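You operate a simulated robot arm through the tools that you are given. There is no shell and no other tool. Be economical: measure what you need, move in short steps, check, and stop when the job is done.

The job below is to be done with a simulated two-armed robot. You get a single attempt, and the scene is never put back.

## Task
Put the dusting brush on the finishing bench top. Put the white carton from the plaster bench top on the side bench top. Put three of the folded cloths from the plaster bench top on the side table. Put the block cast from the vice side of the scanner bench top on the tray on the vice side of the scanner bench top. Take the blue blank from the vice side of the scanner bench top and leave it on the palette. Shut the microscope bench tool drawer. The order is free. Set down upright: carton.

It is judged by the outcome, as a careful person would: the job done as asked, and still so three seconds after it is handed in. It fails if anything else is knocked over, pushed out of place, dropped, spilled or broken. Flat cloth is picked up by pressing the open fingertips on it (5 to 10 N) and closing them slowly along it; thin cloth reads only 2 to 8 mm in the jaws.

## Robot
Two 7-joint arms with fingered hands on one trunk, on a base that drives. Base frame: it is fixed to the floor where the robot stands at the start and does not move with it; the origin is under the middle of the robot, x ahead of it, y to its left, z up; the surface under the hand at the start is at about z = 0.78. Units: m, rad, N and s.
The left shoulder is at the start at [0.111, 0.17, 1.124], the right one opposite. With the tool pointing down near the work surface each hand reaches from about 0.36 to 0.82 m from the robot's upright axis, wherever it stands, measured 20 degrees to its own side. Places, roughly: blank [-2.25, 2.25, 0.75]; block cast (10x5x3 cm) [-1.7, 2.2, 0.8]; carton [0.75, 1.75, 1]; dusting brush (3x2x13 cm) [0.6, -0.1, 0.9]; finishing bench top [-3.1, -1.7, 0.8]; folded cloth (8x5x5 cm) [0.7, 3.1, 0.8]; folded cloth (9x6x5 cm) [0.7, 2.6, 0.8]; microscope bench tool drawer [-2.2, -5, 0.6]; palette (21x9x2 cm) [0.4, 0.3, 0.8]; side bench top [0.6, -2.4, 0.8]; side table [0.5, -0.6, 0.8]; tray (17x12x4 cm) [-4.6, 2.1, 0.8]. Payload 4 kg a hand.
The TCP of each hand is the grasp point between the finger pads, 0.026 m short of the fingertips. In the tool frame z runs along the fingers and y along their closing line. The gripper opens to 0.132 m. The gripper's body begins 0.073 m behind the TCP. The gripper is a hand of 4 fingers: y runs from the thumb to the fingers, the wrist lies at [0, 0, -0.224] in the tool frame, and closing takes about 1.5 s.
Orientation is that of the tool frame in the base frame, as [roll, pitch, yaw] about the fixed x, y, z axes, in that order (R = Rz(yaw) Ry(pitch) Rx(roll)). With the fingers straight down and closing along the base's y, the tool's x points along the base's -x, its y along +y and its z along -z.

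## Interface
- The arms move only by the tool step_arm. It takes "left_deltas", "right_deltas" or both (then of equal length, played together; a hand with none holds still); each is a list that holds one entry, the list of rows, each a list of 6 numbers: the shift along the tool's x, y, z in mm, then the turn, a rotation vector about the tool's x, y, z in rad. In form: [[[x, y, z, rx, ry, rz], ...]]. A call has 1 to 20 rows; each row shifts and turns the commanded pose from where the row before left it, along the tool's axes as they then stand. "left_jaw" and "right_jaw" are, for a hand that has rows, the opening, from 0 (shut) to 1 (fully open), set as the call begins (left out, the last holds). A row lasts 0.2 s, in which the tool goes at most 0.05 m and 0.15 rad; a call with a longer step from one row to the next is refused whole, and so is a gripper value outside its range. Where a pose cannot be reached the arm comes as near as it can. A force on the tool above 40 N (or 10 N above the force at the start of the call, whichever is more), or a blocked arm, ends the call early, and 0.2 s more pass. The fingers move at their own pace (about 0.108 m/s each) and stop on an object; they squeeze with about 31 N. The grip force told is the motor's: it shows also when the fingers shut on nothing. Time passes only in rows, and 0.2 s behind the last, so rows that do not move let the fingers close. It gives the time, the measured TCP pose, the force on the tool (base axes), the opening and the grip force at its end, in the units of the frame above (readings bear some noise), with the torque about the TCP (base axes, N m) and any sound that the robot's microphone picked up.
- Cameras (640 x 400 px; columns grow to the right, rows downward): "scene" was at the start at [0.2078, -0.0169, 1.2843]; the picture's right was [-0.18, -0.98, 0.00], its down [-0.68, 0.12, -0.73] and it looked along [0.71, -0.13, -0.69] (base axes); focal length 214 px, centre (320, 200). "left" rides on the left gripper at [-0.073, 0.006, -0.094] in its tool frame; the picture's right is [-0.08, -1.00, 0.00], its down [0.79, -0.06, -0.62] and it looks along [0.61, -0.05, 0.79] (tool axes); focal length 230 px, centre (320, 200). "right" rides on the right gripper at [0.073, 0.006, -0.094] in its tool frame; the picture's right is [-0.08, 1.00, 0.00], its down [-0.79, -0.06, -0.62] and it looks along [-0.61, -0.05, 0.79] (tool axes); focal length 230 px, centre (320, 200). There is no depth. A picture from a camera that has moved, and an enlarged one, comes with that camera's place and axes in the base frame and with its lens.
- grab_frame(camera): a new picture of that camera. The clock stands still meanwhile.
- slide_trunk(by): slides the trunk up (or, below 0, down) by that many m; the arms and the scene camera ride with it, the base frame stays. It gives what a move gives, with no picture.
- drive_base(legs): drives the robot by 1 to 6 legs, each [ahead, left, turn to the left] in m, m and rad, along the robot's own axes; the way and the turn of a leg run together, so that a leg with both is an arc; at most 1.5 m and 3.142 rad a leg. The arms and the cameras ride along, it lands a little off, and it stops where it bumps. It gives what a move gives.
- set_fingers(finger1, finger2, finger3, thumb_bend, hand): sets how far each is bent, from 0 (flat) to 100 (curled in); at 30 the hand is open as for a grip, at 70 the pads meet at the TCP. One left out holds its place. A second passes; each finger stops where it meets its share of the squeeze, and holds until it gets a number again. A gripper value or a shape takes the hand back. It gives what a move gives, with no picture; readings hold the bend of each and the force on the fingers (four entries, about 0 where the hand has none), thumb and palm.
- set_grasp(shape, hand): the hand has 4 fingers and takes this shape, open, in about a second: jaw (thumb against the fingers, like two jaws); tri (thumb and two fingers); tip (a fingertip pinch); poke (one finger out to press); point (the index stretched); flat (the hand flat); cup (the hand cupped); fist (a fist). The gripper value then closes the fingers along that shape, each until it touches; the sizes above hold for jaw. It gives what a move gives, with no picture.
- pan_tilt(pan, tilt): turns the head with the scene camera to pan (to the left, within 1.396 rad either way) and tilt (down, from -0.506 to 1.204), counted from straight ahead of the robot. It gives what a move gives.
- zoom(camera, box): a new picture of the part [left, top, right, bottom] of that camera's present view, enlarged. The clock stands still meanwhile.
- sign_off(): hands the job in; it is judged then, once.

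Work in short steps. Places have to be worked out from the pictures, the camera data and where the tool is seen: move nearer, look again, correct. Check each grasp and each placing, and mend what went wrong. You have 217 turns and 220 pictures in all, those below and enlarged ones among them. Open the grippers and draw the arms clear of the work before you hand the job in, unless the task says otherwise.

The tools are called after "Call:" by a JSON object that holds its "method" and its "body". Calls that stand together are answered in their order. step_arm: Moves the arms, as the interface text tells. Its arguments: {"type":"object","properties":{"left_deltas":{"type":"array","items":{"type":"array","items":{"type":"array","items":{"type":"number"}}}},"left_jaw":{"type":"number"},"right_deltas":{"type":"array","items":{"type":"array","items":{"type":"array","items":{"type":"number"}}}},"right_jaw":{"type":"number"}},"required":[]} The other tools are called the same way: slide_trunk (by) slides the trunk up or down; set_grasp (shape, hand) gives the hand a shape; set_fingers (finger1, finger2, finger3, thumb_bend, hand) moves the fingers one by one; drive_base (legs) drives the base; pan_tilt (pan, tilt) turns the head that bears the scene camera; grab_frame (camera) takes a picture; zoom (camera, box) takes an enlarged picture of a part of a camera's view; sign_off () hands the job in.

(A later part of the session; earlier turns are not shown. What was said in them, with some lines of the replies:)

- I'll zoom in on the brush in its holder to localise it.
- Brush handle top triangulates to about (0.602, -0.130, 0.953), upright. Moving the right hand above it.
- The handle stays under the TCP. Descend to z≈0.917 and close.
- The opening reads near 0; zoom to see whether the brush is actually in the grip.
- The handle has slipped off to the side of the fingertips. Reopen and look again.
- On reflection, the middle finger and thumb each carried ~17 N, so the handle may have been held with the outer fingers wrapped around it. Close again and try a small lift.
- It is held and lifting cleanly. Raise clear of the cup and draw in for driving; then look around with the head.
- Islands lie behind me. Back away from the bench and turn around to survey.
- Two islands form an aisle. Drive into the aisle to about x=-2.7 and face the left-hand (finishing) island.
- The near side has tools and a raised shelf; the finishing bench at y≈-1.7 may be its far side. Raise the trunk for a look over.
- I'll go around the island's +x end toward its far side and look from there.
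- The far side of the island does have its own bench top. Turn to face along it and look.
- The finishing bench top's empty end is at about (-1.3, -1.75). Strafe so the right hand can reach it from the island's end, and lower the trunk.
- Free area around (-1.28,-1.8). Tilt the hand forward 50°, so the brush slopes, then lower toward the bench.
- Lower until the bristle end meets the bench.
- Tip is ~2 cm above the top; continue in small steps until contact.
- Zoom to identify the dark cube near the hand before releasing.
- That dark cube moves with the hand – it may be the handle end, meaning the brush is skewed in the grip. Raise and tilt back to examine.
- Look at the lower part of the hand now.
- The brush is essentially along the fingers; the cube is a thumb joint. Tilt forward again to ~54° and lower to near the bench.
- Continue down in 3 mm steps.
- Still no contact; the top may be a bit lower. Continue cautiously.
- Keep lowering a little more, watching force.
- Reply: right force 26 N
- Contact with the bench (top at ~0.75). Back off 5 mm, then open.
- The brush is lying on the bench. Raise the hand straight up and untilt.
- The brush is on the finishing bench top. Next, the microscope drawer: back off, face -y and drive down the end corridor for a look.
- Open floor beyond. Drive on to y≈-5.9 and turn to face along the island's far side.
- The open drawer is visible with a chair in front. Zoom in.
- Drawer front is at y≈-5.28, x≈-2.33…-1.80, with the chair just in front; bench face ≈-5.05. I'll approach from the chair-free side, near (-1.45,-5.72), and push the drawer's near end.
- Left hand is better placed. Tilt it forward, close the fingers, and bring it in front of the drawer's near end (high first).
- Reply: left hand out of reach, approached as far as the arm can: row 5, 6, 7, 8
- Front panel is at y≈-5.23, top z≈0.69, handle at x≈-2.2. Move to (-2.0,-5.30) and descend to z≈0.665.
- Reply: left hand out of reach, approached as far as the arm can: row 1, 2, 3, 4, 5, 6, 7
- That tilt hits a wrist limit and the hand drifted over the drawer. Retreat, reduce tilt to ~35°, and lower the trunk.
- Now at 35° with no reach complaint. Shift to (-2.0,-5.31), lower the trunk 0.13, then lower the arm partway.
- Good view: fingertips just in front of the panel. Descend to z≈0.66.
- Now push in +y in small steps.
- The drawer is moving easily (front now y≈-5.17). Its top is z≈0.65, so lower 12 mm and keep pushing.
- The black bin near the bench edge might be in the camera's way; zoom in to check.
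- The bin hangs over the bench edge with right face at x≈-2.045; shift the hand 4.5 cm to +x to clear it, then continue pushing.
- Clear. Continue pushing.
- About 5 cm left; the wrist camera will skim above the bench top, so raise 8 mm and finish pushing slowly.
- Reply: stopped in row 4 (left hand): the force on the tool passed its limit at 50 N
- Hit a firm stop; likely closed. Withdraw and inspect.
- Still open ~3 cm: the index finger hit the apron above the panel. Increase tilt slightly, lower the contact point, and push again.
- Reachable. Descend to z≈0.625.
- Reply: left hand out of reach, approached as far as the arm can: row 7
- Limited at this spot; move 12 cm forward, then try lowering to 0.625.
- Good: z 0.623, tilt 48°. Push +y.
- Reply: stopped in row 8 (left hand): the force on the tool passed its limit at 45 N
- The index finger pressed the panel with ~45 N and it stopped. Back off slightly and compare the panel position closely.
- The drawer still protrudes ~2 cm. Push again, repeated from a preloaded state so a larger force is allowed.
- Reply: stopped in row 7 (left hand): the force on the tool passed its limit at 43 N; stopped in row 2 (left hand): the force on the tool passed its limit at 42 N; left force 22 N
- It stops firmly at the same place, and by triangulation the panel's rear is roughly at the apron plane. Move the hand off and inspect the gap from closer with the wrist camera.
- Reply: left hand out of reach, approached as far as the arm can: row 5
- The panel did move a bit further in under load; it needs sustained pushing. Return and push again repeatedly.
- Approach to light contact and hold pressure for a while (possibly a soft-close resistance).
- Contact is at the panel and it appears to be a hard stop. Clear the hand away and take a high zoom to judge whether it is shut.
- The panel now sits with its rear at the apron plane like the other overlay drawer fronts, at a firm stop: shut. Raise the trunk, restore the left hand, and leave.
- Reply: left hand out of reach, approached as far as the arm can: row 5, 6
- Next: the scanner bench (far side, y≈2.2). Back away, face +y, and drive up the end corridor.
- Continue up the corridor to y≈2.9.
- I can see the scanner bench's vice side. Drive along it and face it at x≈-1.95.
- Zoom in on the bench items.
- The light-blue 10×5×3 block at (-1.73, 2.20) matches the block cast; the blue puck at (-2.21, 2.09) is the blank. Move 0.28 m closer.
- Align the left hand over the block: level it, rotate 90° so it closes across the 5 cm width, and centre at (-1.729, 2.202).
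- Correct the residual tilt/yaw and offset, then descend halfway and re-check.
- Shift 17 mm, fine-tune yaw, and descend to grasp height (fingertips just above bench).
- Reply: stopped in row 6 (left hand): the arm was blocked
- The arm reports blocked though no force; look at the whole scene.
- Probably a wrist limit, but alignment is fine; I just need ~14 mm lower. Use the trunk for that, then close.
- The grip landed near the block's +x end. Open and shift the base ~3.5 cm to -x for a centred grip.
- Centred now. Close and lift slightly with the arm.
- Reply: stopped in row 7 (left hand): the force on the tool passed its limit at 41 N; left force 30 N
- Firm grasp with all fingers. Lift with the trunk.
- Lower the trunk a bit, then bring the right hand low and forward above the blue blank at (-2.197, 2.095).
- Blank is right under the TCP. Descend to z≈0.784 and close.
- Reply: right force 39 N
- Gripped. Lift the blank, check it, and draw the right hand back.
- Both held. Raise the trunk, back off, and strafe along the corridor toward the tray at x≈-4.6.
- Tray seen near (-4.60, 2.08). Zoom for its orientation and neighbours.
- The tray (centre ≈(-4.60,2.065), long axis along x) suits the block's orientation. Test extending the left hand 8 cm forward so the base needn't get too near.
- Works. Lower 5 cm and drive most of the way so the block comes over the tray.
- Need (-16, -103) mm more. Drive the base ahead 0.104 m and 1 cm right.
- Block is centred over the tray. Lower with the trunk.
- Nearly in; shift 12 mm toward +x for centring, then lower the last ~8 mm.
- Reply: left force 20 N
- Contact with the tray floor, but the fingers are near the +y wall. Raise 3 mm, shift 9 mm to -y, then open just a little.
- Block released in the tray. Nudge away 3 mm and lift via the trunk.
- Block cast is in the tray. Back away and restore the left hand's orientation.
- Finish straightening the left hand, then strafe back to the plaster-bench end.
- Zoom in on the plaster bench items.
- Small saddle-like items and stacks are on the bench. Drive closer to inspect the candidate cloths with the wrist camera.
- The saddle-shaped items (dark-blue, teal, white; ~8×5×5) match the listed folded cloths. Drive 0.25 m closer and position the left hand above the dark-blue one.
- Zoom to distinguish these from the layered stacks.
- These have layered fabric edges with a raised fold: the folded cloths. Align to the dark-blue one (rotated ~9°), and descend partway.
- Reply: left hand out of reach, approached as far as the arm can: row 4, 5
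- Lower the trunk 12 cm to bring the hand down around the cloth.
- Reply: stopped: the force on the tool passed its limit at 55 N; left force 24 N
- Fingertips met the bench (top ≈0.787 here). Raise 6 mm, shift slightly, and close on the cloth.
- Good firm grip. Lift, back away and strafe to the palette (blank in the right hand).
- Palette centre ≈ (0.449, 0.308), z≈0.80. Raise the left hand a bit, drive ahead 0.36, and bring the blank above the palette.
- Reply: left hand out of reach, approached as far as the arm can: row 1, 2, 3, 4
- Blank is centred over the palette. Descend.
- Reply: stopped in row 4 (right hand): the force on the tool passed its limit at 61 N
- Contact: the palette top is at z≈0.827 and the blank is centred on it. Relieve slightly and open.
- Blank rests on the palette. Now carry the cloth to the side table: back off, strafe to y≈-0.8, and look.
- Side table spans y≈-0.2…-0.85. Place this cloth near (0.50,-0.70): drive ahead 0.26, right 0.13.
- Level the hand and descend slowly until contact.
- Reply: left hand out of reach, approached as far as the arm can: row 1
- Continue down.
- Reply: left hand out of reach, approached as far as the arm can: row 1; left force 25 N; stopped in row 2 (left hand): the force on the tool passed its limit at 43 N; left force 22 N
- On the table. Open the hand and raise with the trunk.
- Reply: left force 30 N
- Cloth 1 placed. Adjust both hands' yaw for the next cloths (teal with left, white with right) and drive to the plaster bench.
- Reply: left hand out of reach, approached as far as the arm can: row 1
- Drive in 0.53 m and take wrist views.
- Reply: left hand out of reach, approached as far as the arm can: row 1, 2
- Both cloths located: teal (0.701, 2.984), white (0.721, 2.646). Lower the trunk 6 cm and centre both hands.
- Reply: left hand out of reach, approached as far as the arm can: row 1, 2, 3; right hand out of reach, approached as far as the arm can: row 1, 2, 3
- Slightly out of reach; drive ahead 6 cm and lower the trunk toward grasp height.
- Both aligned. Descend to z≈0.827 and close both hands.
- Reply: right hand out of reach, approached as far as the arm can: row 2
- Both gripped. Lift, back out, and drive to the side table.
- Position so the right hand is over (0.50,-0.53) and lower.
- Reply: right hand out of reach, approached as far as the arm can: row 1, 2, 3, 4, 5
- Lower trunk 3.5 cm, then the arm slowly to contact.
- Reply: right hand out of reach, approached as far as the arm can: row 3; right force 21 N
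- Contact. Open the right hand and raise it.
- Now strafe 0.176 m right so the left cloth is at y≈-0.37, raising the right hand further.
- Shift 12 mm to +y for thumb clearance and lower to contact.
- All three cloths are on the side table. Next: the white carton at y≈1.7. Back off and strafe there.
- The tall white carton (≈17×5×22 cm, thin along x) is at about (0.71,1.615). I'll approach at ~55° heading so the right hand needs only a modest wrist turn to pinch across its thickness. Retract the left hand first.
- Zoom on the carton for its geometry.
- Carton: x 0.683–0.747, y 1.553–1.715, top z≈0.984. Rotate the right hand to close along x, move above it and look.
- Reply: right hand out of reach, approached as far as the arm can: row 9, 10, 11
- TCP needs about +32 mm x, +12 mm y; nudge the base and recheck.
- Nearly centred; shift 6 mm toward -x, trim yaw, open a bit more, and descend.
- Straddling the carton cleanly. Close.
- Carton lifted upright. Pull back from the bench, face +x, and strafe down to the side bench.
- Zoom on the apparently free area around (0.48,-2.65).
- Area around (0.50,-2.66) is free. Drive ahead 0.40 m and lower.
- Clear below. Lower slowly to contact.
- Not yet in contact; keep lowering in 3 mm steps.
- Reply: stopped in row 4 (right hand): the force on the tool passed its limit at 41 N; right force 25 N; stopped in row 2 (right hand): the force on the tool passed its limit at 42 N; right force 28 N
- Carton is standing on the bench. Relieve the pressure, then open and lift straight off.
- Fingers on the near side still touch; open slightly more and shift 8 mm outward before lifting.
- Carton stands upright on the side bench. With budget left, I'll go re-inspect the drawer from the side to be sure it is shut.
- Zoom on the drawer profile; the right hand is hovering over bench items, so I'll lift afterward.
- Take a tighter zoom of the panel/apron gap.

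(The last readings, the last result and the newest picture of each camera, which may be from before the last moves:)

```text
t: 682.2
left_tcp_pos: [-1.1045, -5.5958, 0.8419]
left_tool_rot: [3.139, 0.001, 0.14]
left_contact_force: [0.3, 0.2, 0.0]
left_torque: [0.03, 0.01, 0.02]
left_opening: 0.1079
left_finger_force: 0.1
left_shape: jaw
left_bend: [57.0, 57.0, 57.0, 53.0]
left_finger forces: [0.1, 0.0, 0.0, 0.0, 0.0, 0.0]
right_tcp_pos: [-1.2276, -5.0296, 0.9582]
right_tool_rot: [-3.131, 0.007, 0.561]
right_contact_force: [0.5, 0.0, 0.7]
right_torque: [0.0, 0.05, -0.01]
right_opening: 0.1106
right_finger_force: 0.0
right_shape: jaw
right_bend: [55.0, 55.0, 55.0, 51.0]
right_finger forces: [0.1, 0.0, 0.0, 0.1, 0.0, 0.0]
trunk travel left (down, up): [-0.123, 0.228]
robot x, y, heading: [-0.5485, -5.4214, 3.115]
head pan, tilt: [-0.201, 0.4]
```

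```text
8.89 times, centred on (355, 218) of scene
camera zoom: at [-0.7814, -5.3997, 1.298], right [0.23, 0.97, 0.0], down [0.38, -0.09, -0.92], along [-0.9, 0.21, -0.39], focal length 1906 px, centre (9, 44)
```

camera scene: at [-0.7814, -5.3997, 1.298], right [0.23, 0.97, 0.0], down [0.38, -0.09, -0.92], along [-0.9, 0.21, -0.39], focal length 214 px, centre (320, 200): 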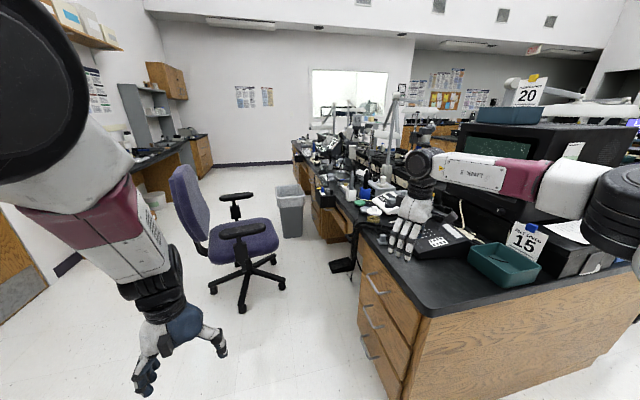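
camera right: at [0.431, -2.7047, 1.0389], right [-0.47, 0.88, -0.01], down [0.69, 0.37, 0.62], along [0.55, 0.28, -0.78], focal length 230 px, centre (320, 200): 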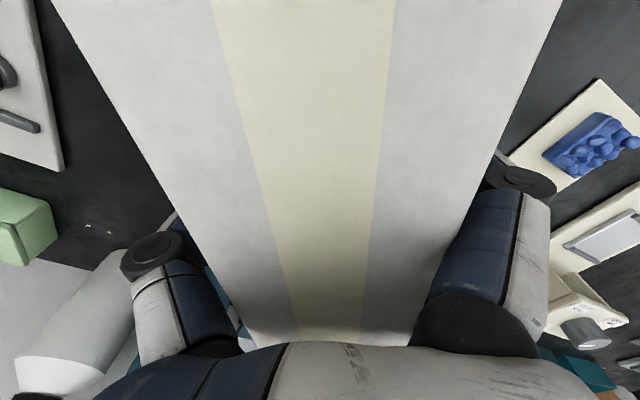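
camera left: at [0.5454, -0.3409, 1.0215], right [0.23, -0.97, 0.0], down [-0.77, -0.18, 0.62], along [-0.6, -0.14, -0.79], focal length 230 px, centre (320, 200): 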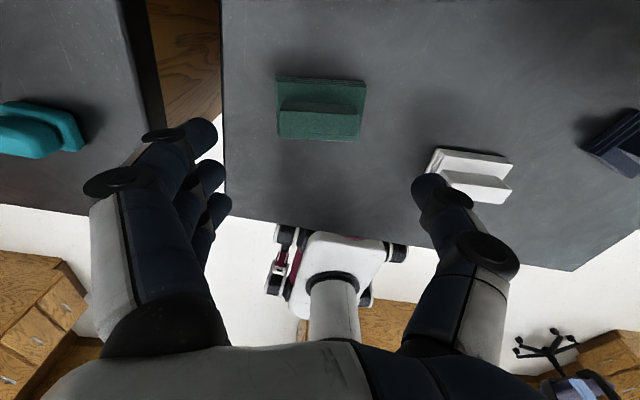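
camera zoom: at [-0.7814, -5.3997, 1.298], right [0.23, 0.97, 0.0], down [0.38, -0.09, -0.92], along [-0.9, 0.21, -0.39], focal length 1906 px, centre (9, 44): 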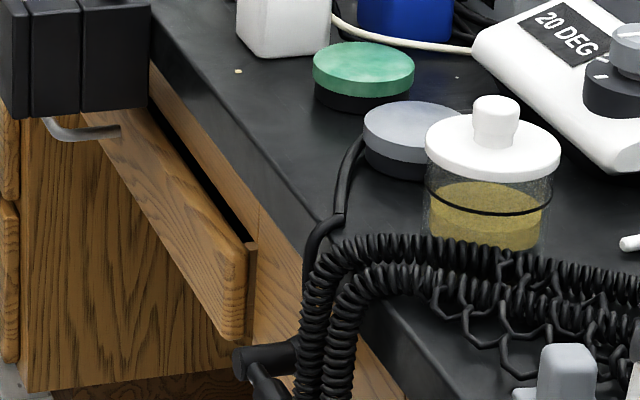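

The panel's front is within ~1 cm of the apron plane and at its stop: the drawer is shut. Raise the hands and back clear of the bench.

Call:
{"method": "slide_trunk", "body": {"by": 0.21}}

Call:
{"method": "drive_base", "body": {"legs": [[-0.3, -0.0, 0], [0, 0.3, 0]]}}

Call:
{"method": "grab_frame", "body": {"camera": "scene"}}

```text
t: 684.4
left_tcp_pos: [-1.1053, -5.5957, 1.0517]
left_tool_rot: [3.141, -0.001, 0.138]
left_contact_force: [0.1, -0.4, 0.2]
left_torque: [-0.01, 0.02, -0.02]
left_opening: 0.1081
left_finger_force: 0.0
left_shape: jaw
left_bend: [57.0, 57.0, 57.0, 53.0]
left_finger forces: [0.0, 0.0, 0.0, 0.0, 0.1, 0.0]
right_tcp_pos: [-1.2282, -5.0302, 1.1679]
right_tool_rot: [-3.132, 0.005, 0.563]
right_contact_force: [-0.1, 0.7, 0.9]
right_torque: [-0.02, -0.01, 0.0]
right_opening: 0.1109
right_finger_force: 0.0
right_shape: jaw
right_bend: [55.0, 55.0, 55.0, 51.0]
right_finger forces: [0.0, 0.0, 0.1, 0.1, 0.0, 0.1]
trunk travel left (down, up): [-0.333, 0.018]
robot x, y, heading: [-0.5479, -5.4207, 3.111]
head pan, tilt: [-0.201, 0.4]
```

```text
t: 689.3
left_tcp_pos: [-0.8195, -5.9111, 1.0524]
left_tool_rot: [-3.141, -0.001, 0.145]
left_contact_force: [0.9, -0.7, -0.2]
left_torque: [-0.01, 0.05, -0.02]
left_opening: 0.1079
left_finger_force: 0.1
left_shape: jaw
left_bend: [57.0, 57.0, 57.0, 53.0]
left_finger forces: [0.0, 0.1, 0.0, 0.1, 0.0, 0.0]
right_tcp_pos: [-0.9451, -5.3447, 1.1683]
right_tool_rot: [-3.131, 0.007, 0.565]
right_contact_force: [0.8, -0.3, -0.3]
right_torque: [-0.03, -0.03, 0.0]
right_opening: 0.1105
right_finger_force: 0.1
right_shape: jaw
right_bend: [55.0, 55.0, 55.0, 51.0]
right_finger forces: [0.1, 0.0, 0.1, 0.1, 0.1, 0.0]
trunk travel left (down, up): [-0.333, 0.018]
robot x, y, heading: [-0.263, -5.7351, 3.119]
head pan, tilt: [-0.201, 0.4]
```

```text
44 pictures are left
camera scene: at [-0.394, -5.7167, 1.5149], right [0.22, 0.97, 0.0], down [0.38, -0.09, -0.92], along [-0.9, 0.21, -0.39], focal length 214 px, centre (320, 200)
```

scene: 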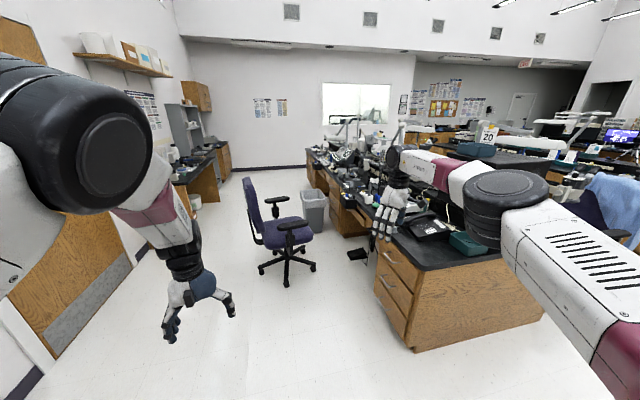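

The scene looks undisturbed, both hands are open and clear of the benches. Handing the job in.

Call:
{"method": "sign_off", "body": {}}

```text
The job is handed in.
```

I did all six parts and handed the job in. I'm less certain about the drawer than about the rest.

- **Brush:** it is lying on the finishing bench top.
- **White carton:** it is standing upright on the side bench top, moved from the plaster bench.
- **Cloths:** the dark-blue, white and teal folded cloths are on the side table.
- **Block cast:** it is in the tray on the vice side of the scanner bench top. I identified it by its listed size and place, because the block there has knobs on it.
- **Blue blank:** it is on the palette.
- **Drawer:** the microscope bench tool drawer is pushed in to a firm stop. Its front still sits about 1 cm out from the panel above it. It would not move further under about 45 N, so I took that as shut.

I saw nothing knocked over or moved out of place. Both hands were open and clear of the benches at hand-in.
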